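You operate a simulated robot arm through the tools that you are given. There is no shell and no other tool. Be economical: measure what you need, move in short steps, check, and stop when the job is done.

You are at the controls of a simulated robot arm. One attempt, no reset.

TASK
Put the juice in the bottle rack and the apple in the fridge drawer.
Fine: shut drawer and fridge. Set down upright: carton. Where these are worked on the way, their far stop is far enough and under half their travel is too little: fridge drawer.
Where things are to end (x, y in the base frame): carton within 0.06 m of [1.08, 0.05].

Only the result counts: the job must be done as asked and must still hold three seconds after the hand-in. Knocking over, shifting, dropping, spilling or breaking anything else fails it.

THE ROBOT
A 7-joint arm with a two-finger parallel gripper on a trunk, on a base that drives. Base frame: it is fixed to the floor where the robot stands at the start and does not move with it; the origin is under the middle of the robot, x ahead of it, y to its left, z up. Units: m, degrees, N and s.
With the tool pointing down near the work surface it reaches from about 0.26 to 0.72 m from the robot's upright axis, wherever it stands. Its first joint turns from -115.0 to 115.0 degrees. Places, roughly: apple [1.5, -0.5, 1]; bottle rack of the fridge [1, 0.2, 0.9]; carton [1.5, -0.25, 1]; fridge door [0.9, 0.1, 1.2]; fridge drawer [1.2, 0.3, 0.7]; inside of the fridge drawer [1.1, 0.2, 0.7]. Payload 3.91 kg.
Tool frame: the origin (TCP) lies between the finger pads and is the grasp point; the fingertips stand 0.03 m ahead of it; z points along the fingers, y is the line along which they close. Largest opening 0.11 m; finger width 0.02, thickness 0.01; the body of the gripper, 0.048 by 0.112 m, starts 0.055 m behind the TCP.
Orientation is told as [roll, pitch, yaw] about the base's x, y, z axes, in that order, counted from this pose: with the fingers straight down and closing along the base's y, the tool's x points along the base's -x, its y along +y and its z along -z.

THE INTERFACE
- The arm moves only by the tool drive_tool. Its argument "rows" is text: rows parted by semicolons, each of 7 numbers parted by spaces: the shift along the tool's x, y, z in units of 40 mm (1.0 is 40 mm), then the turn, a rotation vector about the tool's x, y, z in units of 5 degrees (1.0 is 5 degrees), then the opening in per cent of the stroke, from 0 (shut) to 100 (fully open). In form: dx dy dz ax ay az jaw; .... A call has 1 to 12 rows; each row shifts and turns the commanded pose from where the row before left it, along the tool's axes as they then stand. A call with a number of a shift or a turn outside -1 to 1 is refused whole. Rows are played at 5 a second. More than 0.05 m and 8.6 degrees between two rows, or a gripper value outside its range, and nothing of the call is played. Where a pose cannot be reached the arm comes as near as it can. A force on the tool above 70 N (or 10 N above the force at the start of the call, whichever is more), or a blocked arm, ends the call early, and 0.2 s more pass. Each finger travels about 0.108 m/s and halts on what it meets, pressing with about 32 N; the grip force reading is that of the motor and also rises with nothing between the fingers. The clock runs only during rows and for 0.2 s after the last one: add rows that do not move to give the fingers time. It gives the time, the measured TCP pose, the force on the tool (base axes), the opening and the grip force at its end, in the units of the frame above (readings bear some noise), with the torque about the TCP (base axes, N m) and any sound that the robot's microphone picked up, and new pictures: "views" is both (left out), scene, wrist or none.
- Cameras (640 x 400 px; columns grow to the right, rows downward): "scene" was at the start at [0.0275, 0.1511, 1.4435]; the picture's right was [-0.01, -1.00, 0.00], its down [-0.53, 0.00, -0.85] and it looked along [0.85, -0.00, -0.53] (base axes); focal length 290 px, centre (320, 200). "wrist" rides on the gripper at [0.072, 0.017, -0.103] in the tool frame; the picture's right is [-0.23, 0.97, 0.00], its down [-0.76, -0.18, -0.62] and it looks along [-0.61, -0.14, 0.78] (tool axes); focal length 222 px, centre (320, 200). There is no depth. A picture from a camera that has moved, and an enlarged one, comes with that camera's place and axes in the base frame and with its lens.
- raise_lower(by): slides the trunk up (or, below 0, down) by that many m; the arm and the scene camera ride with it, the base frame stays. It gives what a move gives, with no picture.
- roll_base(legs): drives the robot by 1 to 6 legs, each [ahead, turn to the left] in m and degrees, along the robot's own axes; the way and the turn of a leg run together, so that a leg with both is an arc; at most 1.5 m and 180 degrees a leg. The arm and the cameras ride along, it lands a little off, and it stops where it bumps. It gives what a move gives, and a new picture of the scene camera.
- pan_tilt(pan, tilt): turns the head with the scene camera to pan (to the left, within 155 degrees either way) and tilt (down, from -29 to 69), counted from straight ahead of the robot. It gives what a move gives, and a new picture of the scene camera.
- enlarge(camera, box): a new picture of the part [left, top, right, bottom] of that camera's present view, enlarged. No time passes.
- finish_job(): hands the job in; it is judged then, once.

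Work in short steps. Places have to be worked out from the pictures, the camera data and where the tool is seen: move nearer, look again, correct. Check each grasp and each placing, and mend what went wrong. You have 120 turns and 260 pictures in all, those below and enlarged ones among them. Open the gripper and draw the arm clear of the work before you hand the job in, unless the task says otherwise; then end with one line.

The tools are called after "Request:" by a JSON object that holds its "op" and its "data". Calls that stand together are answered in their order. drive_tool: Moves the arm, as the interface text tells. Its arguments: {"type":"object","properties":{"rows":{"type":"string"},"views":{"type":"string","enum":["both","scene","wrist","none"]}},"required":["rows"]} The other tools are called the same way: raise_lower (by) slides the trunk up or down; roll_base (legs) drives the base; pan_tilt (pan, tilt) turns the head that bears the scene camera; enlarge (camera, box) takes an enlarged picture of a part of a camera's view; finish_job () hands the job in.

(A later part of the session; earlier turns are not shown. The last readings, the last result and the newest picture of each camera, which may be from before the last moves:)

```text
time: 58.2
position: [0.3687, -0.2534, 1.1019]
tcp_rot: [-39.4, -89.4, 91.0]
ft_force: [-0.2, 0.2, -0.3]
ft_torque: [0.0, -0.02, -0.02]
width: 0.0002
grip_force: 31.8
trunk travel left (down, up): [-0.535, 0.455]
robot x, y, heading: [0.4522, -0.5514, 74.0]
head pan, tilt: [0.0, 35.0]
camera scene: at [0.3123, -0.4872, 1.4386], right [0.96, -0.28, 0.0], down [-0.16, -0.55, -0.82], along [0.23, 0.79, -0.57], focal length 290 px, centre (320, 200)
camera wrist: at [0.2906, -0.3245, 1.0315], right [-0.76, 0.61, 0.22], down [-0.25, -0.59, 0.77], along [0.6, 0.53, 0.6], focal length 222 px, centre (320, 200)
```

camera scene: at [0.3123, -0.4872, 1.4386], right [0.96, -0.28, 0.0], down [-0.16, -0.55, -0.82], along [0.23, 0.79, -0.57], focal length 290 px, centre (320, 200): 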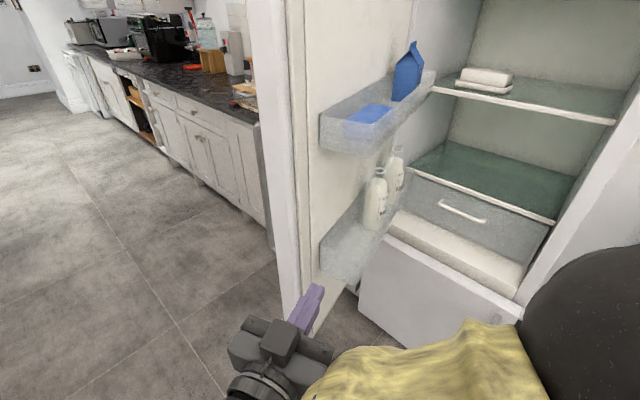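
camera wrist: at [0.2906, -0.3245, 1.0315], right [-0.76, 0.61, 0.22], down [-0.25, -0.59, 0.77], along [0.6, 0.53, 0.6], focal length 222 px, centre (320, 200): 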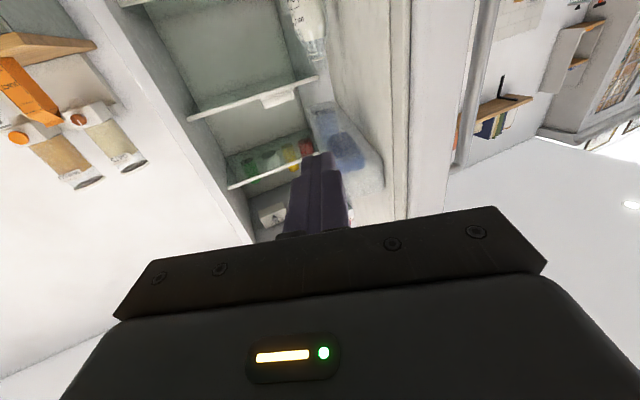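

I'll advance 0.23 m along the inner face at z≈1.13, between the racks.

Request:
{"op": "drive_tool", "data": {"rows": "-0.25 0 0.9 0 0 0 0;-0.25 0 0.9 0 0 0 0;-0.25 0 0.9 0 0 0 0;0 0 1 0 0 0 0;0 0 1 0 0 0 0;0 0 1 0 0 0 0", "views": "both"}}

```text
time: 59.6
position: [0.5096, -0.0746, 1.13]
tcp_rot: [-41.4, -89.4, 93.0]
ft_force: [0.3, 0.2, -0.4]
ft_torque: [-0.01, 0.0, 0.0]
width: 0.0
grip_force: 31.8
trunk travel left (down, up): [-0.535, 0.455]
robot x, y, heading: [0.4539, -0.5523, 73.7]
head pan, tilt: [0.0, 35.0]
camera scene: at [0.3121, -0.4864, 1.4385], right [0.96, -0.28, 0.0], down [-0.16, -0.55, -0.82], along [0.23, 0.79, -0.57], focal length 290 px, centre (320, 200)
camera wrist: at [0.4326, -0.1455, 1.0595], right [-0.76, 0.61, 0.22], down [-0.25, -0.59, 0.77], along [0.6, 0.53, 0.6], focal length 222 px, centre (320, 200)
```

scene: 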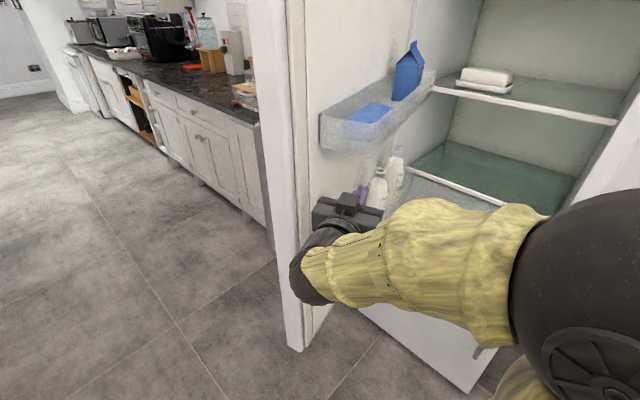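
wrist: 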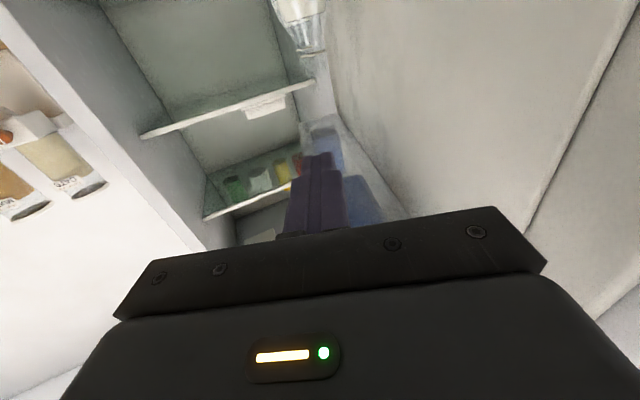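

The hand is well inside now. I'll sweep with the arc.

Request:
{"op": "drive_tool", "data": {"rows": "0 0.85 -0.1 0.7 0 0 0;0 0.85 -0.1 0.7 0 0 0;0 0.85 -0.1 0.7 0 0 0;0 0.85 -0.1 0.7 0 0 0;0 0.85 -0.1 0.7 0 0 0;0 0.85 -0.1 0.7 0 0 0", "views": "both"}}

```text
time: 61.0
position: [0.3535, 0.0602, 1.1274]
tcp_rot: [-63.3, -89.3, 93.6]
ft_force: [0.0, 0.1, -0.5]
ft_torque: [0.0, 0.01, 0.0]
width: 0.0002
grip_force: 32.1
trunk travel left (down, up): [-0.535, 0.455]
robot x, y, heading: [0.4546, -0.5535, 74.3]
head pan, tilt: [0.0, 35.0]
camera scene: at [0.3116, -0.4861, 1.4384], right [0.96, -0.27, 0.0], down [-0.16, -0.55, -0.82], along [0.23, 0.79, -0.57], focal length 290 px, centre (320, 200)
camera wrist: at [0.2558, 0.0215, 1.057], right [-0.49, 0.84, 0.22], down [-0.45, -0.46, 0.77], along [0.75, 0.28, 0.6], focal length 222 px, centre (320, 200)
```

scene: 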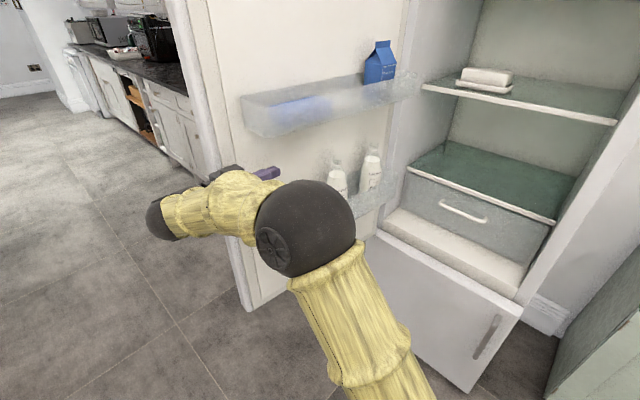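
wrist: 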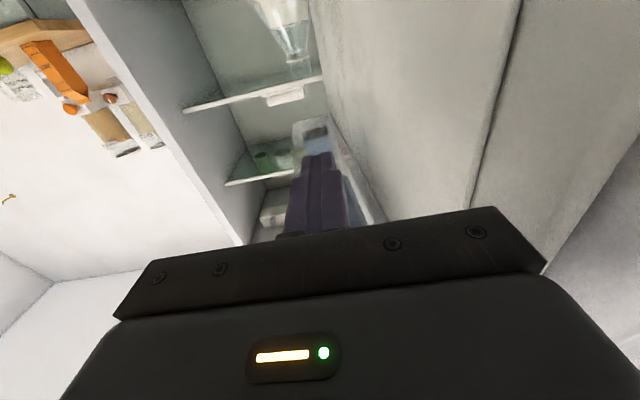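

The door is now near 95°. I'll sweep a bit more to reach 105–115°.

Request:
{"op": "drive_tool", "data": {"rows": "0 0.85 -0.1 0.7 0 0 0;0 0.85 -0.1 0.7 0 0 0;0 0.85 -0.1 0.5 0 0 0;0 0.85 -0.1 0.5 0 0 0;0 0.85 -0.1 0.5 0 0 0", "views": "scene"}}

```text
time: 62.2
position: [0.3036, 0.1291, 1.1345]
tcp_rot: [-83.5, -89.5, 99.6]
ft_force: [0.2, 0.3, -0.7]
ft_torque: [-0.01, 0.01, 0.02]
width: 0.0002
grip_force: 32.1
out of reach, approached as far as the arm can: row 4, 5
trunk travel left (down, up): [-0.535, 0.455]
robot x, y, heading: [0.451, -0.555, 73.9]
head pan, tilt: [0.0, 35.0]
camera scene: at [0.3119, -0.4882, 1.4388], right [0.96, -0.28, 0.0], down [-0.16, -0.55, -0.82], along [0.23, 0.79, -0.57], focal length 290 px, centre (320, 200)
```

scene: 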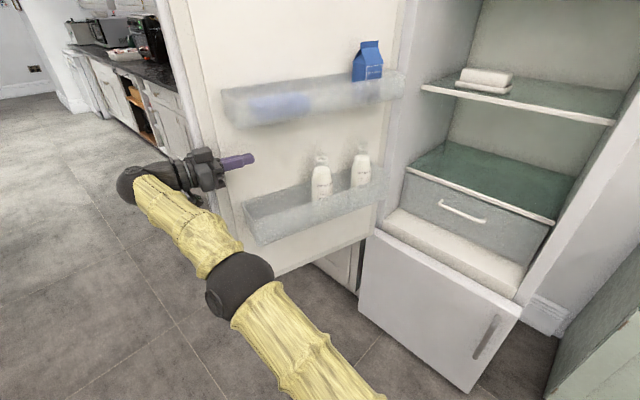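

The arm is at its reach with the door around 97°. I'll drive the base forward 0.15 m to push the door further.

Request:
{"op": "roll_base", "data": {"legs": [[0.15, 0]]}}

```text
time: 63.1
position: [0.3055, 0.1404, 1.1372]
tcp_rot: [-27.6, -89.7, 42.7]
ft_force: [2.5, -25.7, -1.8]
ft_torque: [0.52, -0.01, 1.67]
width: 0.0001
grip_force: 31.8
trunk travel left (down, up): [-0.535, 0.455]
robot x, y, heading: [0.4605, -0.5368, 74.1]
head pan, tilt: [0.0, 35.0]
stopped in leg 1: the force on the tool passed its limit (the readings are from after the stop); the commanded pose is now the measured one
camera scene: at [0.3176, -0.4716, 1.4389], right [0.96, -0.27, 0.0], down [-0.16, -0.55, -0.82], along [0.22, 0.79, -0.57], focal length 290 px, centre (320, 200)
```

scene: 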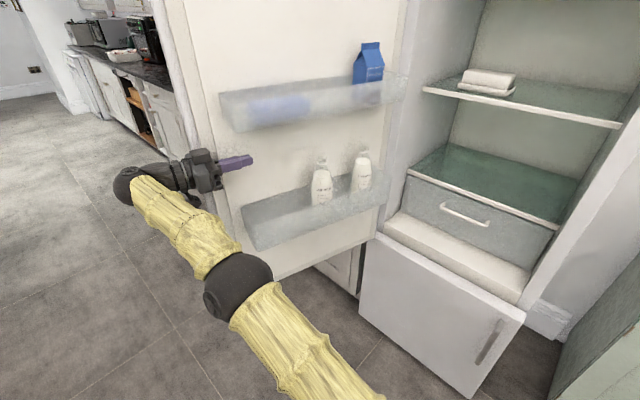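

The door seems at or near its stop (~100°). I'll draw the hand clear, then go to fetch the juice.

Request:
{"op": "drive_tool", "data": {"rows": "0 -0.95 0 0 0 0 0;0 -0.95 0 0 0 0 0;0 -0.95 0 0 0 0 0;0 -0.95 0 0 0 0 0;0 -0.95 0 0 0 0 0;0 -0.95 0 0 0 0 0;0 -0.95 0 0 0 0 0;0 -0.95 0 0 0 0 100", "views": "scene"}}

```text
time: 64.9
position: [0.3869, -0.1493, 1.1345]
tcp_rot: [-52.9, -89.4, 68.2]
ft_force: [0.5, -0.9, -0.1]
ft_torque: [0.05, 0.02, 0.0]
width: 0.0814
grip_force: 0.0
trunk travel left (down, up): [-0.535, 0.455]
robot x, y, heading: [0.4598, -0.5345, 74.0]
head pan, tilt: [0.0, 35.0]
camera scene: at [0.3177, -0.4675, 1.4385], right [0.96, -0.27, 0.0], down [-0.16, -0.55, -0.82], along [0.22, 0.79, -0.57], focal length 290 px, centre (320, 200)
```

scene: 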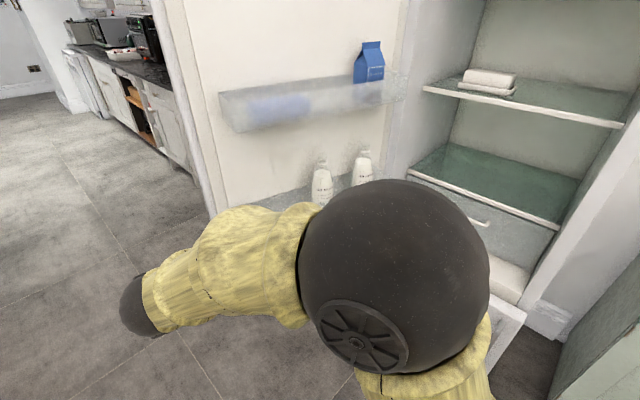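

Now I drive to about (0.95, -0.68), facing the counter, from where carton and apple are both in reach.

Request:
{"op": "roll_base", "data": {"legs": [[0, -90], [0.51, 0], [0, 46]]}}

Request:
{"op": "pan_tilt", "data": {"pan": 0, "tilt": 35}}

```text
time: 65.7
position: [0.3892, -0.1464, 1.1336]
tcp_rot: [-55.3, -89.6, 70.3]
ft_force: [-0.8, 0.2, 0.3]
ft_torque: [-0.01, -0.02, 0.01]
width: 0.1099
grip_force: 0.0
trunk travel left (down, up): [-0.535, 0.455]
robot x, y, heading: [0.4643, -0.5342, 74.0]
head pan, tilt: [0.0, 35.0]
stopped in leg 1: the robot was blocked; the commanded pose is now the measured one
camera scene: at [0.3179, -0.466, 1.4385], right [0.96, -0.27, 0.0], down [-0.16, -0.55, -0.82], along [0.23, 0.79, -0.57], focal length 290 px, centre (320, 200)
```

scene: 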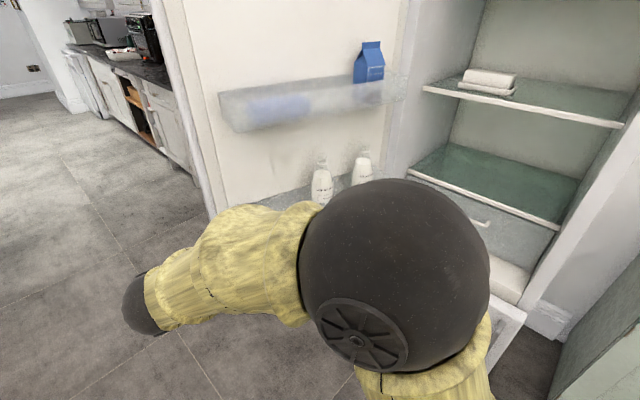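

```text
time: 66.3
position: [0.3895, -0.1485, 1.1326]
tcp_rot: [-55.2, -89.6, 70.0]
ft_force: [0.3, 0.4, -1.1]
ft_torque: [0.03, -0.01, 0.02]
width: 0.1099
grip_force: 0.1
trunk travel left (down, up): [-0.535, 0.455]
robot x, y, heading: [0.4608, -0.5335, 73.9]
head pan, tilt: [0.0, 35.0]
camera scene: at [0.3179, -0.466, 1.4385], right [0.96, -0.27, 0.0], down [-0.16, -0.55, -0.82], along [0.23, 0.79, -0.57], focal length 290 px, centre (320, 200)
```

scene: 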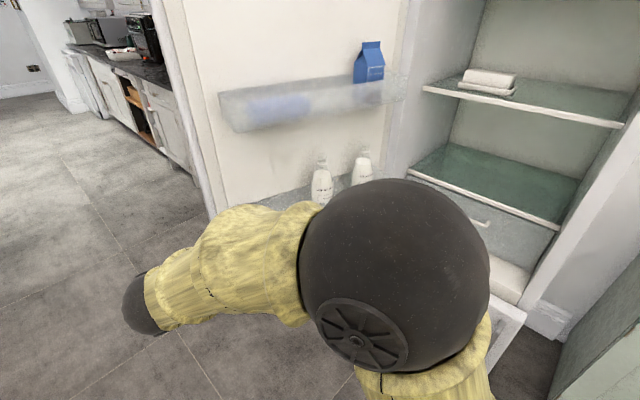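

The turn was blocked at once. The base's rear has probably met the table corner, as may also have happened before. I'll go forward 0.12 m first and then turn.

Request:
{"op": "roll_base", "data": {"legs": [[0.12, 0], [0, -60]]}}

```text
time: 70.2
position: [0.7924, -0.1676, 1.1347]
tcp_rot: [-55.2, -89.5, 9.8]
ft_force: [0.1, 0.4, -0.7]
ft_torque: [0.01, 0.01, -0.03]
width: 0.1097
grip_force: 0.0
trunk travel left (down, up): [-0.535, 0.455]
robot x, y, heading: [0.4904, -0.4214, 13.5]
head pan, tilt: [0.0, 35.0]
camera scene: at [0.4806, -0.2671, 1.4385], right [0.24, -0.97, 0.0], down [-0.56, -0.14, -0.82], along [0.8, 0.19, -0.57], focal length 290 px, centre (320, 200)
```

scene: 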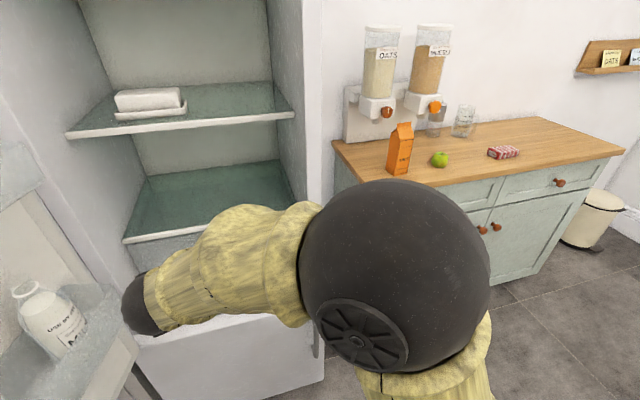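

That worked. I'll continue to about (0.92, -0.67), facing the counter.

Request:
{"op": "roll_base", "data": {"legs": [[0, -44], [0.49, 0], [0, 61]]}}

```text
time: 77.8
position: [1.1315, -0.3436, 1.1346]
tcp_rot: [-55.5, -89.5, 26.1]
ft_force: [0.5, 0.9, -0.2]
ft_torque: [0.01, 0.03, -0.03]
width: 0.1098
grip_force: 0.1
trunk travel left (down, up): [-0.535, 0.455]
robot x, y, heading: [0.9114, -0.6674, 29.8]
head pan, tilt: [0.0, 35.0]
camera scene: at [0.8576, -0.5241, 1.4385], right [0.5, -0.87, 0.0], down [-0.5, -0.28, -0.82], along [0.71, 0.41, -0.57], focal length 290 px, centre (320, 200)
```

scene: 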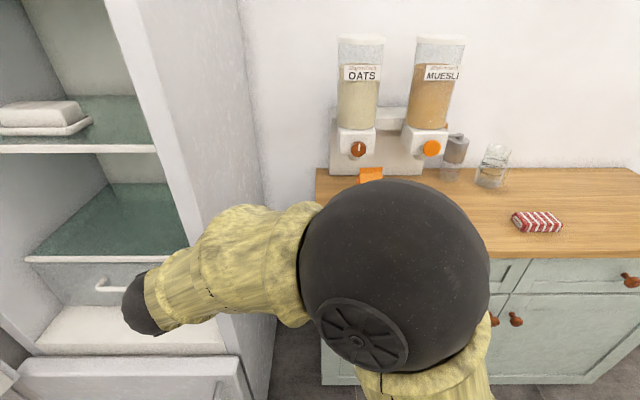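

The arm hides the carton. I'll turn the hand to yaw ~30° at this spot, so that the wrist camera faces the counter and the arm clears the view.

Request:
{"op": "drive_tool", "data": {"rows": "0 0 0 -1 0 0 100;0 0 0 -1 0 0 100;0 0 0 -1 0 0 100;0 0 0 -1 0 0 100;0 0 0 -1 0 0 100;0 0 0 -1 0 0 100;0 0 0 -1 0 0 100;0 0 0 -1 0 0 100;0 0 0 -1 0 0 100;0 0 0 -1 0 0 100;0 0 0 -1 0 0 100", "views": "both"}}

```text
time: 80.2
position: [1.1313, -0.3426, 1.1362]
tcp_rot: [-4.0, -89.5, 29.4]
ft_force: [-0.3, -0.2, -0.5]
ft_torque: [0.01, 0.02, 0.02]
width: 0.1099
grip_force: 0.0
out of reach, approached as far as the arm can: row 11
trunk travel left (down, up): [-0.535, 0.455]
robot x, y, heading: [0.9106, -0.6687, 30.0]
head pan, tilt: [0.0, 35.0]
camera scene: at [0.8577, -0.5242, 1.4385], right [0.5, -0.87, 0.0], down [-0.5, -0.28, -0.82], along [0.71, 0.41, -0.57], focal length 290 px, centre (320, 200)
camera wrist: at [1.0302, -0.3718, 1.0656], right [-0.42, 0.88, 0.23], down [-0.48, -0.43, 0.77], along [0.77, 0.21, 0.6], focal length 222 px, centre (320, 200)
```

scene: 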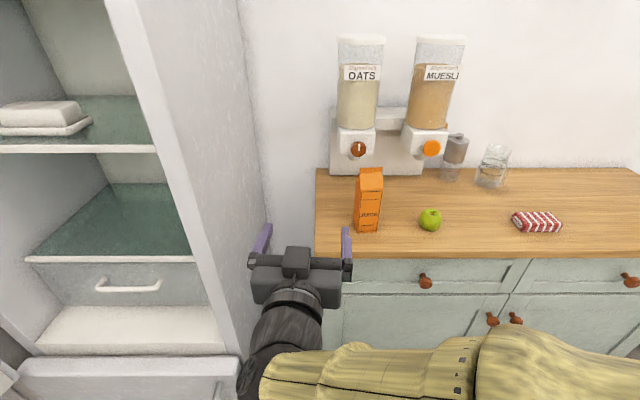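
wrist: 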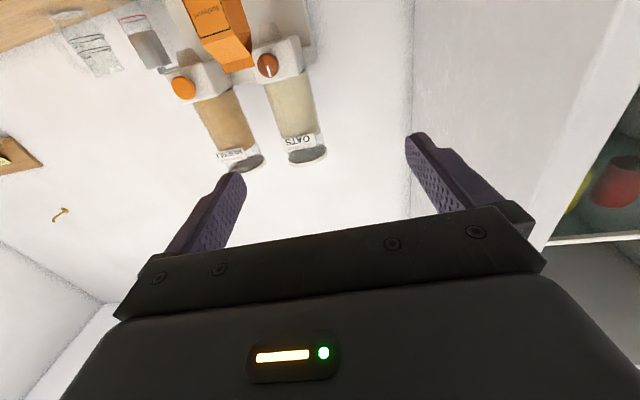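

The tool is now horizontal. By triangulation the carton's front base is near (1.456, -0.33), z 0.904, about 0.065 wide and 0.18 tall. I'll enlarge it to judge its yaw.

Request:
{"op": "enlarge", "data": {"camera": "scene", "box": [320, 150, 460, 260]}}

Request:
{"op": "enlarge", "data": {"camera": "scene", "box": [0, 180, 240, 400]}}

```text
3.64 times, centred on (390, 205) of scene
camera zoom: at [0.8577, -0.5242, 1.4385], right [0.5, -0.87, 0.0], down [-0.5, -0.28, -0.82], along [0.71, 0.41, -0.57], focal length 1055 px, centre (66, 182)
```

zoom: 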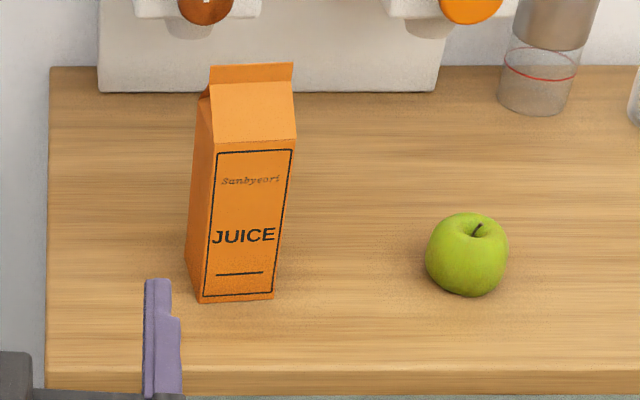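

```text
1.82 times, centred on (120, 290) of scene
camera zoom: at [0.8577, -0.5242, 1.4385], right [0.5, -0.87, 0.0], down [-0.5, -0.28, -0.82], along [0.71, 0.41, -0.57], focal length 528 px, centre (684, 36)
```

zoom: 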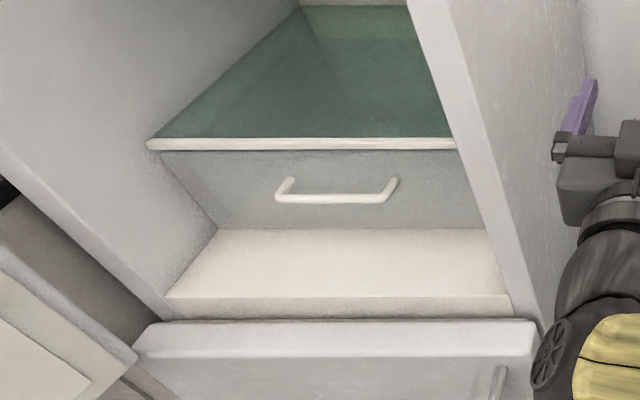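

The carton's centre is near (1.476, -0.315), yaw ~36°, straight sides up to z≈1.047. I'll line up 0.14 m short of it at z≈1.025.

Request:
{"op": "drive_tool", "data": {"rows": "0 0 0 -1 0 0 100;0 0 0 -1 0 0 100;0.46 -0.74 0.65 0 0 0 100;0.46 -0.74 0.65 0 0 0 100;0.46 -0.74 0.65 0 0 0 100;0.46 -0.74 0.65 0 0 0 100;0.46 -0.74 0.65 0 0 0 100;0.46 -0.74 0.65 0 0 0 100", "views": "both"}}

```text
time: 82.0
position: [1.3676, -0.3599, 1.0625]
tcp_rot: [13.7, -89.3, 21.9]
ft_force: [0.0, -0.4, -1.0]
ft_torque: [0.02, 0.01, 0.0]
width: 0.1102
grip_force: 0.1
out of reach, approached as far as the arm can: row 1, 2, 3, 4, 5
trunk travel left (down, up): [-0.535, 0.455]
robot x, y, heading: [0.9112, -0.6693, 30.0]
head pan, tilt: [0.0, 35.0]
camera scene: at [0.8583, -0.5241, 1.4385], right [0.5, -0.87, 0.0], down [-0.5, -0.28, -0.82], along [0.71, 0.41, -0.57], focal length 290 px, centre (320, 200)
camera wrist: at [1.273, -0.4065, 0.9918], right [-0.56, 0.79, 0.23], down [-0.4, -0.5, 0.77], along [0.72, 0.34, 0.6], focal length 222 px, centre (320, 200)
```

scene: 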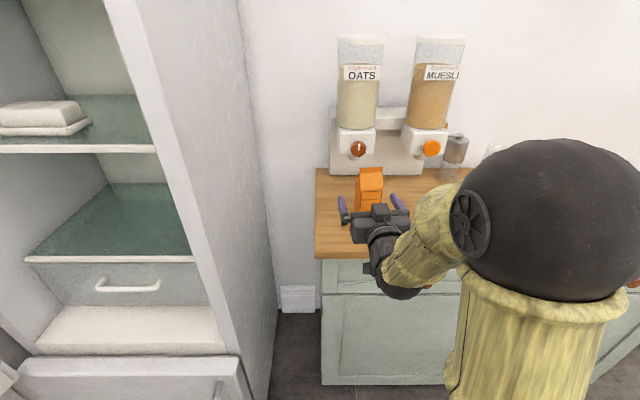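
wrist: 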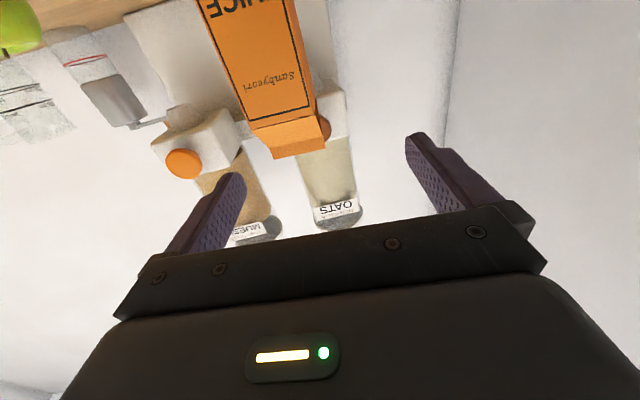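

The tool is slightly left and high of the line to the carton. I'll correct by 26 mm right and 40 mm down.

Request:
{"op": "drive_tool", "data": {"rows": "0.5 -0.33 0 0 0 0 100;0.5 -0.33 0 0 0 0 100;0 0 0 0 0 0 100", "views": "wrist"}}

```text
time: 82.8
position: [1.381, -0.3817, 1.0232]
tcp_rot: [10.3, -89.4, 25.3]
ft_force: [0.6, -0.3, 0.9]
ft_torque: [-0.04, 0.0, -0.02]
width: 0.11
grip_force: 0.1
trunk travel left (down, up): [-0.535, 0.455]
robot x, y, heading: [0.9126, -0.6713, 29.4]
head pan, tilt: [0.0, 35.0]
camera wrist: at [1.287, -0.4285, 0.9521], right [-0.57, 0.79, 0.23], down [-0.4, -0.5, 0.77], along [0.72, 0.34, 0.6], focal length 222 px, centre (320, 200)
```

wrist: 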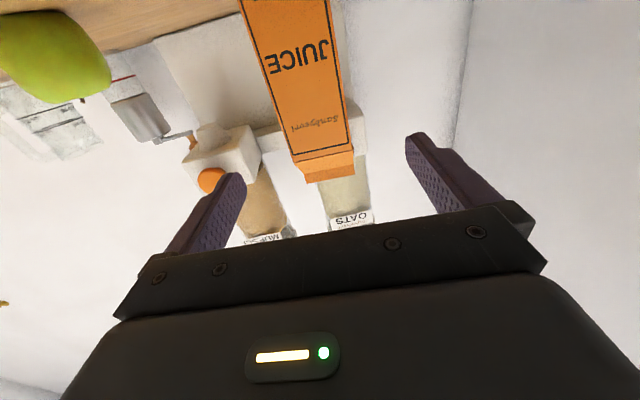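

The carton is centred on the fingers' line. I'll advance 0.11 m.

Request:
{"op": "drive_tool", "data": {"rows": "0 0 0.9 0 0 0 100;0 0 0.9 0 0 0 100;0 0 0.9 0 0 0 100;0 0 0 0 0 0 100", "views": "both"}}

```text
time: 83.8
position: [1.4731, -0.3178, 1.0208]
tcp_rot: [10.2, -89.5, 25.3]
ft_force: [0.0, -0.3, 0.0]
ft_torque: [0.0, 0.02, 0.0]
width: 0.11
grip_force: 0.1
trunk travel left (down, up): [-0.535, 0.455]
robot x, y, heading: [0.9096, -0.6721, 29.8]
head pan, tilt: [0.0, 35.0]
camera scene: at [0.858, -0.524, 1.4385], right [0.5, -0.87, 0.0], down [-0.5, -0.28, -0.82], along [0.71, 0.41, -0.57], focal length 290 px, centre (320, 200)
camera wrist: at [1.3774, -0.3651, 0.9499], right [-0.56, 0.79, 0.23], down [-0.4, -0.5, 0.77], along [0.72, 0.34, 0.6], focal length 222 px, centre (320, 200)
```

scene: 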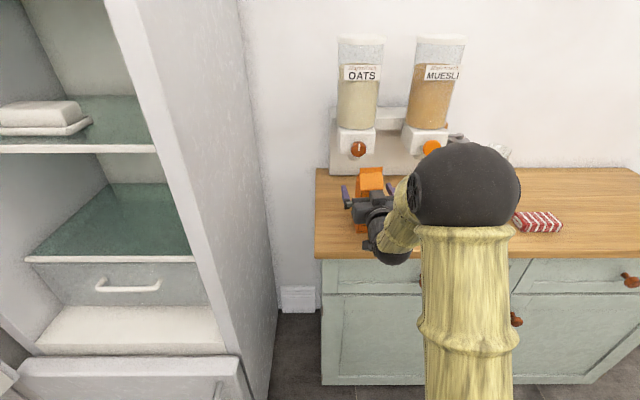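
wrist: 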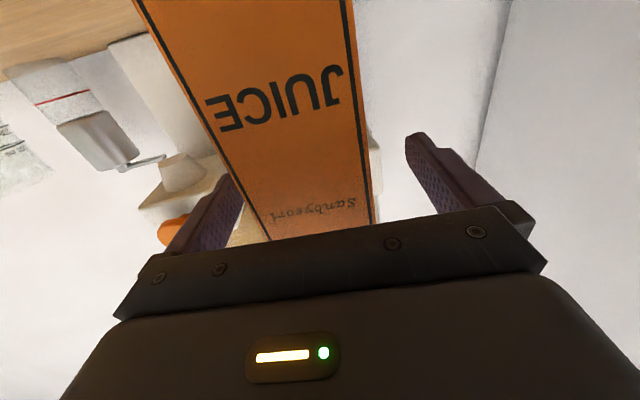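

The carton is between the fingers, so I close.

Request:
{"op": "drive_tool", "data": {"rows": "0 0 0 0 0 0 0;0 0 0 0 0 0 0;0 0 0 0 0 0 0;0 0 0 0 0 0 0", "views": "wrist"}}

```text
time: 84.8
position: [1.473, -0.3184, 1.0209]
tcp_rot: [11.8, -89.7, 23.8]
ft_force: [3.0, -1.8, 2.6]
ft_torque: [0.09, -0.26, -0.06]
width: 0.06
grip_force: 31.7
trunk travel left (down, up): [-0.535, 0.455]
robot x, y, heading: [0.9118, -0.6659, 29.8]
head pan, tilt: [0.0, 35.0]
camera wrist: at [1.3774, -0.3656, 0.9503], right [-0.56, 0.79, 0.23], down [-0.4, -0.5, 0.77], along [0.72, 0.34, 0.6], focal length 222 px, centre (320, 200)
```

wrist: 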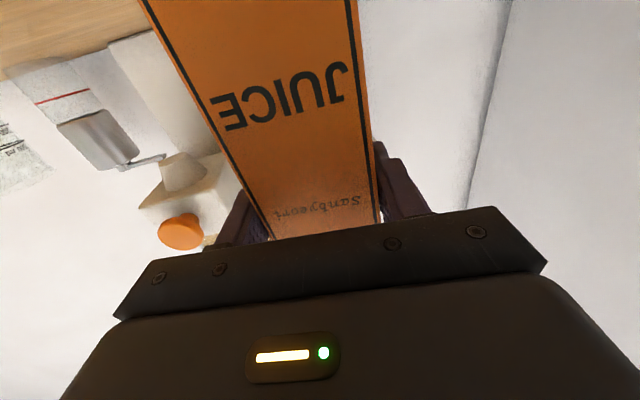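

The grip is good (0.060 m). I'll lift 0.12 m and retract from the counter.

Request:
{"op": "drive_tool", "data": {"rows": "-0.5 0 0 0 0 0 0;-1 0 0 0 0 0 0;-1 0 0 0 0 0 0;-0.5 0 -0.7 0 0 0 0;0 0 -0.95 0 0 0 0;0 0 -0.95 0 0 0 0;0 0 -0.95 0 0 0 0;0 0 -0.95 0 0 0 0;0 0 -0.95 0 0 0 0;0 0 -0.95 0 0 0 0", "views": "both"}}

```text
time: 87.0
position: [1.2992, -0.4433, 1.1597]
tcp_rot: [9.0, -89.3, 26.5]
ft_force: [0.4, -0.5, -4.5]
ft_torque: [0.01, 0.04, 0.02]
width: 0.0602
grip_force: 32.4
out of reach, approached as far as the arm can: row 9, 10
trunk travel left (down, up): [-0.535, 0.455]
robot x, y, heading: [0.9139, -0.6681, 30.0]
head pan, tilt: [0.0, 35.0]
camera scene: at [0.8585, -0.5236, 1.4384], right [0.5, -0.87, 0.0], down [-0.5, -0.29, -0.82], along [0.71, 0.41, -0.57], focal length 290 px, centre (320, 200)
camera wrist: at [1.2056, -0.4912, 1.0899], right [-0.56, 0.79, 0.23], down [-0.39, -0.5, 0.77], along [0.72, 0.34, 0.6], focal length 222 px, centre (320, 200)
```

scene: 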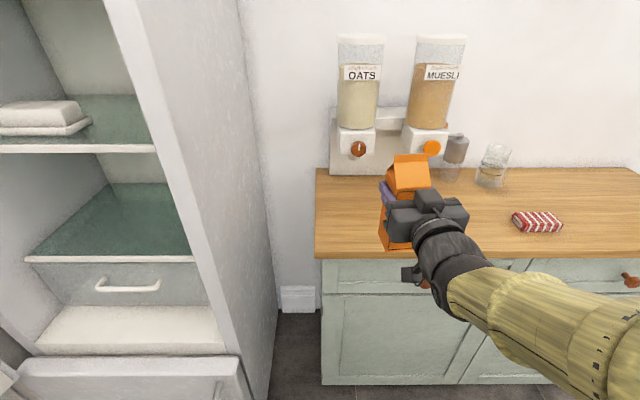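
wrist: 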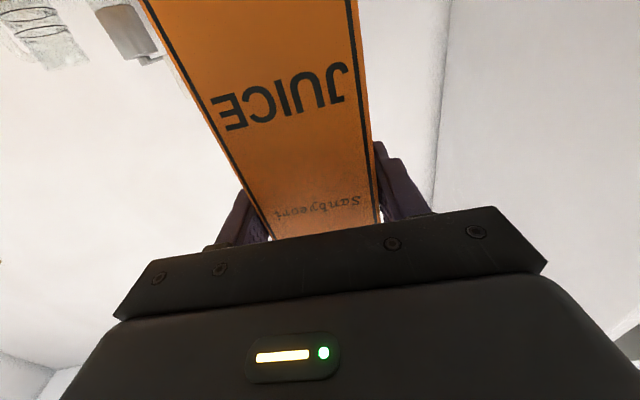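

The carton is held well. I'll back off a bit, turn left, and drive to face the open door's inner side.

Request:
{"op": "roll_base", "data": {"legs": [[-0.15, 0], [0, 87], [0.29, 0], [0, -6]]}}

```text
time: 94.2
position: [0.4865, -0.0636, 1.1605]
tcp_rot: [8.4, -89.3, 108.4]
ft_force: [0.4, 0.2, -4.8]
ft_torque: [0.01, -0.02, 0.01]
width: 0.0599
grip_force: 30.8
trunk travel left (down, up): [-0.535, 0.455]
robot x, y, heading: [0.6494, -0.4815, 110.8]
head pan, tilt: [0.0, 35.0]
camera scene: at [0.4956, -0.5096, 1.4385], right [0.94, 0.35, 0.0], down [0.2, -0.54, -0.82], along [-0.29, 0.77, -0.57], focal length 290 px, centre (320, 200)
```

scene: 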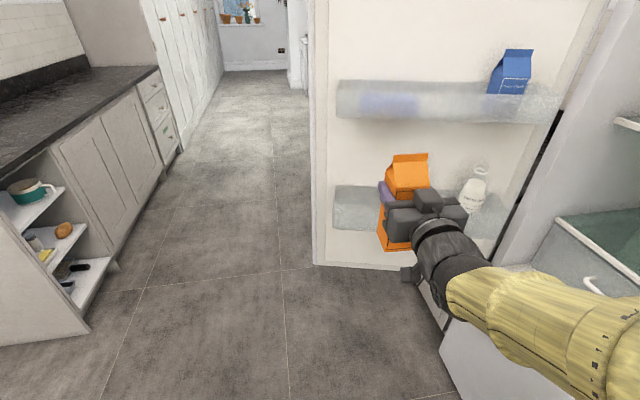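

This gives a good frontal view of the rack. I'll enlarge it to measure.

Request:
{"op": "enlarge", "data": {"camera": "scene", "box": [300, 30, 580, 280]}}

Request:
{"op": "enlarge", "data": {"camera": "wrist", "box": [0, 0, 640, 400]}}

```text
1.60 times, centred on (440, 155) of scene
camera zoom: at [0.4956, -0.5096, 1.4385], right [0.94, 0.35, 0.0], down [0.2, -0.54, -0.82], along [-0.29, 0.77, -0.57], focal length 464 px, centre (128, 272)
```

zoom: 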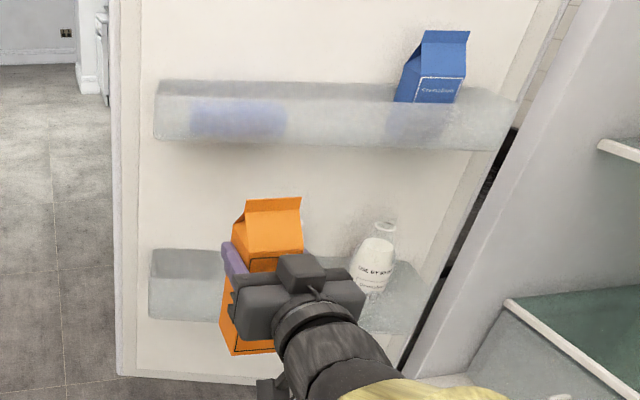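

```text
1.00 times, centred on (320, 200) of wrist
camera zoom: at [0.5199, -0.1634, 1.0901], right [-0.87, -0.44, 0.23], down [0.44, -0.47, 0.77], along [-0.23, 0.77, 0.6], focal length 222 px, centre (320, 200)
```

zoom: 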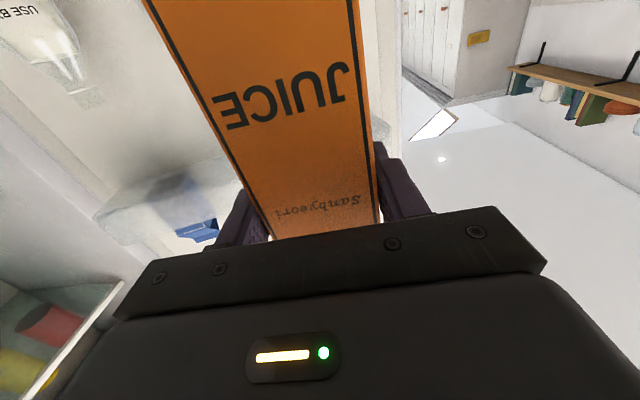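

Measured: door angle ~104°, lower rack rim z≈0.96, floor ≈0.87, upper rack bottom ≈1.21, and bottles up to r≈0.33 from the hinge. The target spot with the door open is about (0.385, 0.195). I'll square the hand (yaw 106°), lower to z≈1.105, and roll 0.1 m closer.

Request:
{"op": "drive_tool", "data": {"rows": "0.35 0 0 0.7 0 0 0;0.35 0 0 0.7 0 0 0;0.35 0 0 0.7 0 0 0;0.35 0 0 0 0 0 0", "views": "none"}}

Request:
{"op": "roll_base", "data": {"legs": [[0.1, 0]]}}

```text
time: 95.2
position: [0.4774, -0.0375, 1.1325]
tcp_rot: [-2.0, -89.1, 108.3]
ft_force: [-0.4, -0.2, -4.4]
ft_torque: [-0.06, 0.04, -0.02]
width: 0.0597
grip_force: 32.1
out of reach, approached as far as the arm can: row 1, 2, 3, 4
trunk travel left (down, up): [-0.535, 0.455]
robot x, y, heading: [0.6515, -0.4813, 111.0]
head pan, tilt: [0.0, 35.0]
```

```text
time: 96.4
position: [0.442, 0.0563, 1.1312]
tcp_rot: [-1.5, -89.2, 107.8]
ft_force: [-0.2, 1.0, -4.6]
ft_torque: [-0.02, -0.01, 0.0]
width: 0.0598
grip_force: 32.2
trunk travel left (down, up): [-0.535, 0.455]
robot x, y, heading: [0.6167, -0.3874, 110.6]
head pan, tilt: [0.0, 35.0]
camera scene: at [0.4599, -0.4151, 1.4384], right [0.94, 0.35, 0.0], down [0.2, -0.54, -0.82], along [-0.29, 0.77, -0.57], focal length 290 px, centre (320, 200)
```

scene: 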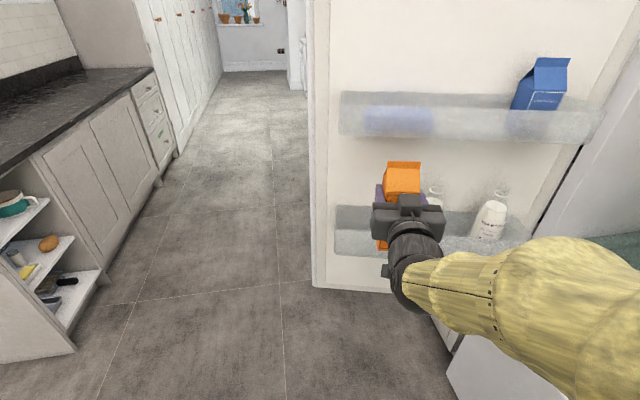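

Next I shift slightly left, lower 26 mm, and move in 0.10 m.

Request:
{"op": "drive_tool", "data": {"rows": "0.33 0.2 0 0 0 0 0;0.33 0.2 0 0 0 0 0;0 0 0.85 0 0 0 0;0 0 0.85 0 0 0 0;0 0 0.85 0 0 0 0;0 0 0 0 0 0 0", "views": "both"}}

Request:
{"op": "enlarge", "data": {"camera": "scene", "box": [310, 60, 590, 300]}}

```text
time: 97.8
position: [0.3931, 0.1592, 1.1111]
tcp_rot: [-1.4, -89.2, 107.5]
ft_force: [-0.4, -1.1, -5.2]
ft_torque: [0.01, 0.02, 0.02]
width: 0.0599
grip_force: 32.0
out of reach, approached as far as the arm can: row 1, 2
trunk travel left (down, up): [-0.535, 0.455]
robot x, y, heading: [0.6186, -0.3909, 110.7]
head pan, tilt: [0.0, 35.0]
camera scene: at [0.4602, -0.4159, 1.4385], right [0.94, 0.35, 0.0], down [0.2, -0.54, -0.82], along [-0.29, 0.77, -0.57], focal length 290 px, centre (320, 200)
camera wrist: at [0.406, 0.0537, 1.0417], right [-0.94, -0.27, 0.23], down [0.34, -0.54, 0.77], along [-0.09, 0.8, 0.6], focal length 222 px, centre (320, 200)
```

scene: 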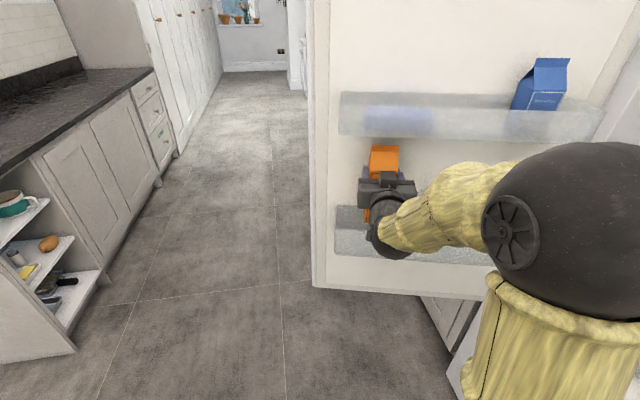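
wrist: 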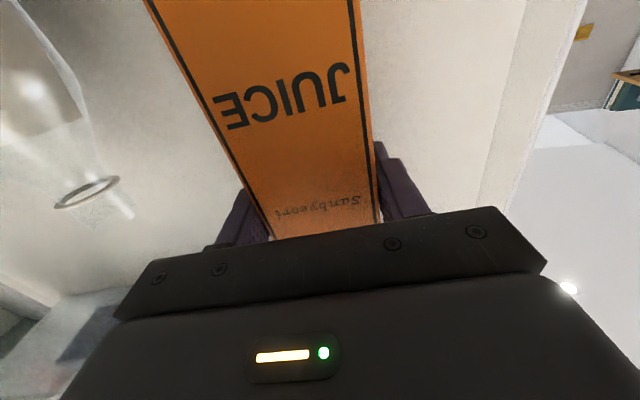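

```text
1.67 times, centred on (450, 180) of scene
camera zoom: at [0.4602, -0.4159, 1.4385], right [0.94, 0.35, 0.0], down [0.2, -0.54, -0.82], along [-0.29, 0.77, -0.57], focal length 484 px, centre (103, 233)
```

zoom: 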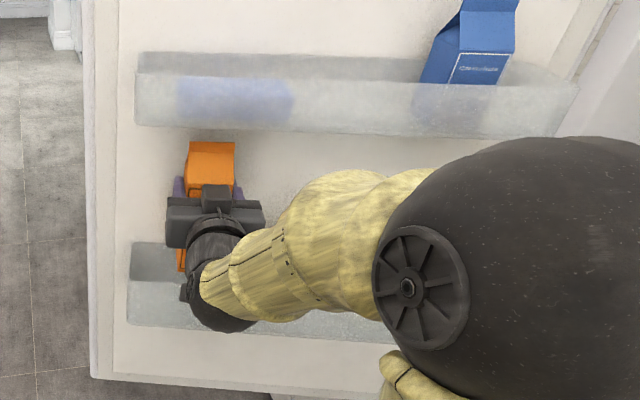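

I have 37 mm left to the target depth. I'll move in 34 mm and lower slowly.

Request:
{"op": "drive_tool", "data": {"rows": "0 0 0.43 0 0 0 0;0 0.05 0.43 0 0 0 0;0.6 0 0 0 0 0 0;0.6 0 0 0 0 0 0;0.6 0 0 0 0 0 0", "views": "both"}}

Request:
{"op": "enlarge", "data": {"camera": "scene", "box": [310, 60, 590, 300]}}

```text
time: 99.0
position: [0.3817, 0.1856, 1.0489]
tcp_rot: [-177.0, -89.6, -76.7]
ft_force: [6.3, -18.1, 41.8]
ft_torque: [0.54, -0.69, -0.48]
width: 0.06
grip_force: 32.3
trunk travel left (down, up): [-0.535, 0.455]
robot x, y, heading: [0.6151, -0.3848, 110.6]
head pan, tilt: [0.0, 35.0]
camera scene: at [0.4628, -0.4232, 1.4387], right [0.94, 0.35, 0.0], down [0.2, -0.53, -0.82], along [-0.29, 0.77, -0.57], focal length 290 px, centre (320, 200)
camera wrist: at [0.3955, 0.0819, 0.9772], right [-0.93, -0.27, 0.23], down [0.35, -0.55, 0.76], along [-0.08, 0.79, 0.61], focal length 222 px, centre (320, 200)
```

scene: 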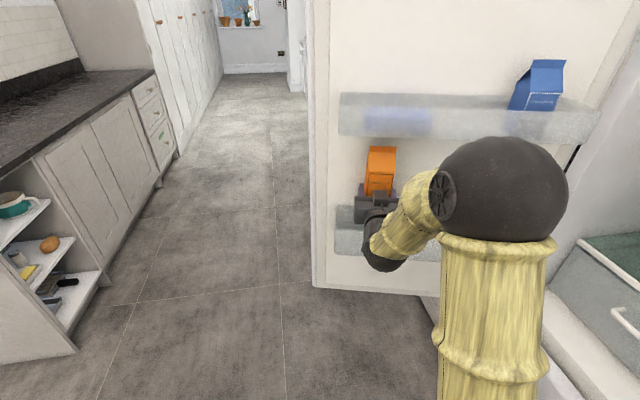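
wrist: 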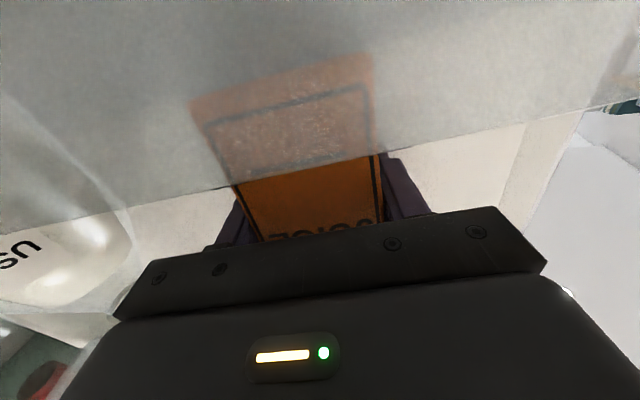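

```text
1.67 times, centred on (450, 180) of scene
camera zoom: at [0.4628, -0.4232, 1.4387], right [0.94, 0.35, 0.0], down [0.2, -0.53, -0.82], along [-0.29, 0.77, -0.57], focal length 484 px, centre (103, 233)
```

zoom: 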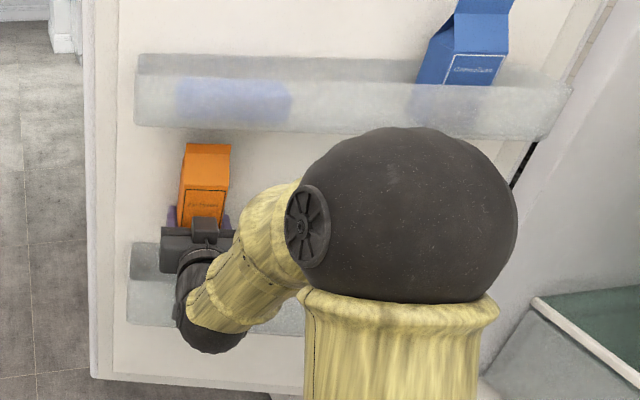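

There is a 42 N upward force, and the carton has slid up in the grip, so its bottom met something at z≈0.98. I'll look closely before deciding.

Request:
{"op": "enlarge", "data": {"camera": "wrist", "box": [150, 20, 470, 240]}}

Request:
{"op": "enlarge", "data": {"camera": "scene", "box": [320, 130, 440, 270]}}

```text
1.82 times, centred on (310, 130) of wrist
camera zoom: at [0.3955, 0.0819, 0.9772], right [-0.93, -0.27, 0.23], down [0.35, -0.55, 0.76], along [-0.08, 0.79, 0.61], focal length 404 px, centre (338, 327)
```

zoom: 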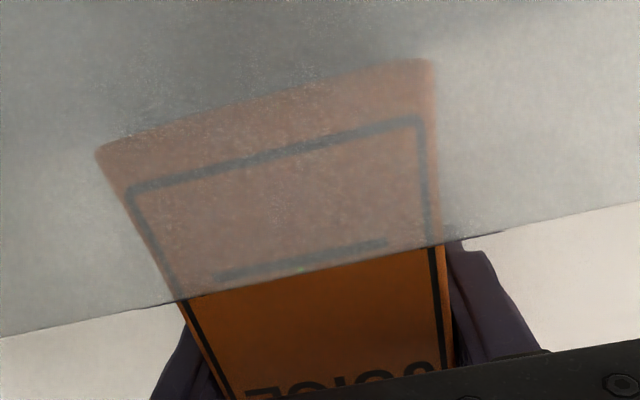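

```text
2.86 times, centred on (380, 200) of scene
camera zoom: at [0.4628, -0.4232, 1.4387], right [0.94, 0.35, 0.0], down [0.2, -0.53, -0.82], along [-0.29, 0.77, -0.57], focal length 829 px, centre (149, 200)
```

zoom: 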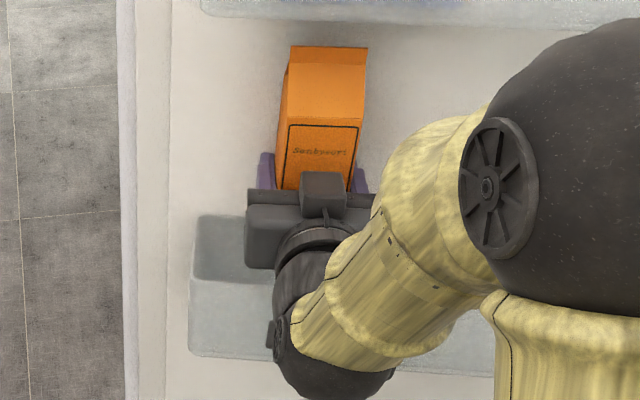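

The carton slid 62 mm up in the fingers, so its bottom (z≈0.994) never went down. It is resting on the trough's back rim, so the trough lies further out (D≈0.03–0.13, rim ≈0.985). I'll raise a little and draw back 22 mm.

Request:
{"op": "drive_tool", "data": {"rows": "-0.4 0 0 0 0 0 0;-0.35 0 0 0 0 0 0;0 0 -0.55 0 0 0 0;0 0 0 0 0 0 0", "views": "both"}}

```text
time: 100.0
position: [0.3871, 0.1711, 1.0703]
tcp_rot: [-2.8, -89.3, 109.1]
ft_force: [0.3, 1.0, -5.5]
ft_torque: [0.03, 0.0, 0.0]
width: 0.0601
grip_force: 32.0
trunk travel left (down, up): [-0.535, 0.455]
robot x, y, heading: [0.6149, -0.3863, 110.8]
head pan, tilt: [0.0, 35.0]
camera scene: at [0.4601, -0.4156, 1.4385], right [0.94, 0.35, 0.0], down [0.2, -0.54, -0.82], along [-0.29, 0.77, -0.57], focal length 290 px, centre (320, 200)
camera wrist: at [0.4003, 0.0652, 1.0011], right [-0.94, -0.27, 0.23], down [0.34, -0.54, 0.77], along [-0.09, 0.8, 0.6], focal length 222 px, centre (320, 200)
```

scene: 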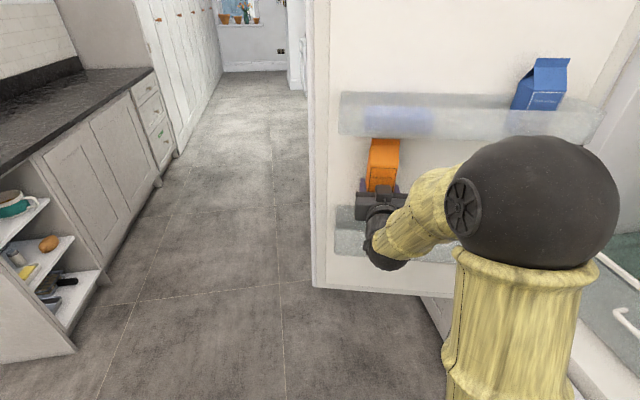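
wrist: 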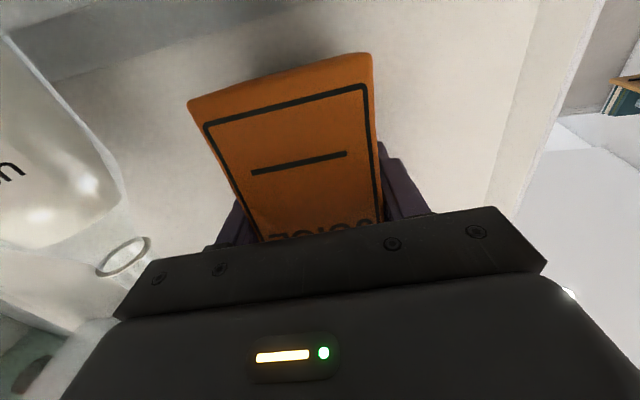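

The carton is free at depth ≈0.078 and unharmed. I'll test-lower 50 mm here to confirm it enters the trough.

Request:
{"op": "drive_tool", "data": {"rows": "0.4 0 0 0 0 0 0;0.4 0 0 0 0 0 0;0.4 0 0 0 0 0 0;0 0 0 0 0 0 0", "views": "wrist"}}

```text
time: 101.0
position: [0.3855, 0.171, 1.0231]
tcp_rot: [-1.8, -89.2, 108.2]
ft_force: [-0.7, 0.4, -5.0]
ft_torque: [0.04, 0.03, 0.01]
width: 0.06
grip_force: 32.1
trunk travel left (down, up): [-0.535, 0.455]
robot x, y, heading: [0.6152, -0.3848, 110.9]
head pan, tilt: [0.0, 35.0]
camera wrist: at [0.3998, 0.0653, 0.9529], right [-0.94, -0.27, 0.23], down [0.34, -0.54, 0.77], along [-0.09, 0.8, 0.6], focal length 222 px, centre (320, 200)
```

wrist: 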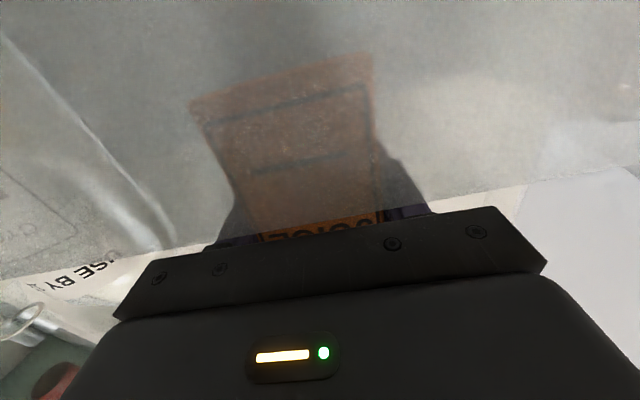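

It goes in freely. I'll lower in small steps to find the floor.

Request:
{"op": "drive_tool", "data": {"rows": "0.25 0 0 0 0 0 0;0.25 0 0 0 0 0 0;0 0 0 0 0 0 0", "views": "wrist"}}

```text
time: 101.8
position: [0.3888, 0.1672, 1.0141]
tcp_rot: [-179.0, -89.4, -74.9]
ft_force: [-3.9, 2.9, 59.3]
ft_torque: [-2.91, -4.25, -0.25]
width: 0.0599
grip_force: 32.0
trunk travel left (down, up): [-0.535, 0.455]
robot x, y, heading: [0.6145, -0.3864, 110.6]
head pan, tilt: [0.0, 35.0]
camera wrist: at [0.4011, 0.0643, 0.9419], right [-0.93, -0.28, 0.23], down [0.35, -0.56, 0.75], along [-0.08, 0.78, 0.62], focal length 222 px, centre (320, 200)
```

wrist: 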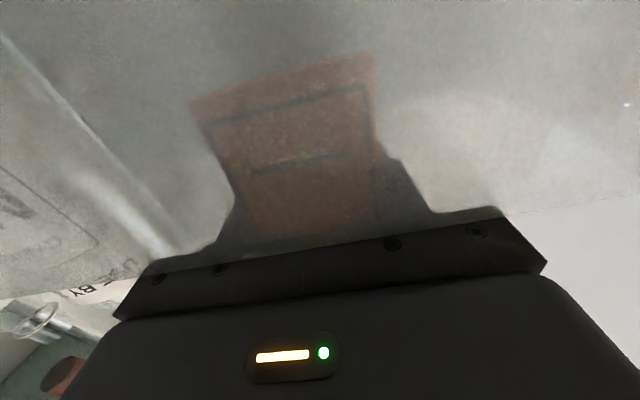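

The hand's body is resting on the front rim (≈0.99), so I must hold the carton higher. The underside of the upper rack can press the carton down in the fingers. I'll raise gently until its top touches, then watch the slip.

Request:
{"op": "drive_tool", "data": {"rows": "-0.5 0 0 0 0 0 0;-0.6 0 0 0 0 0 0;-0.6 0 0 0 0 0 0;-0.3 0 0 0 0 0 0;-0.2 0 0 0 0 0 0;-0.2 0 0 0 0 0 0", "views": "both"}}

```text
time: 103.2
position: [0.3855, 0.1714, 1.0931]
tcp_rot: [-3.2, -88.5, 109.4]
ft_force: [-1.9, -2.4, -31.8]
ft_torque: [0.46, 0.28, -0.01]
width: 0.0598
grip_force: 32.7
trunk travel left (down, up): [-0.535, 0.455]
robot x, y, heading: [0.6161, -0.3912, 110.5]
head pan, tilt: [0.0, 35.0]
camera scene: at [0.4588, -0.4138, 1.4377], right [0.94, 0.35, 0.0], down [0.2, -0.54, -0.82], along [-0.29, 0.76, -0.58], focal length 290 px, centre (320, 200)
camera wrist: at [0.3996, 0.0658, 1.0243], right [-0.94, -0.27, 0.23], down [0.34, -0.53, 0.78], along [-0.09, 0.81, 0.58], focal length 222 px, centre (320, 200)
```

scene: 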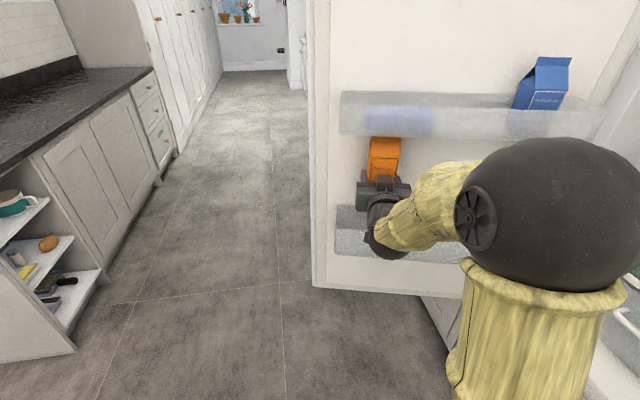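
wrist: 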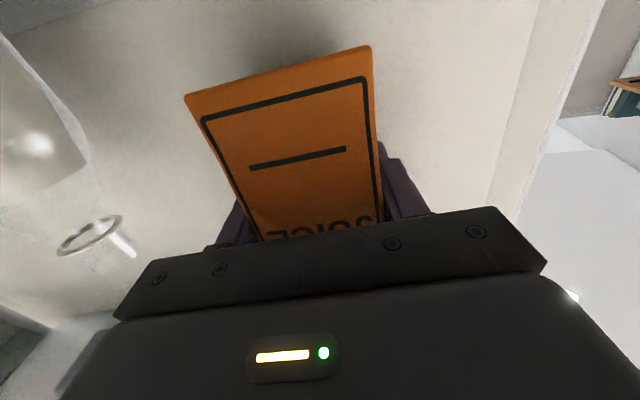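

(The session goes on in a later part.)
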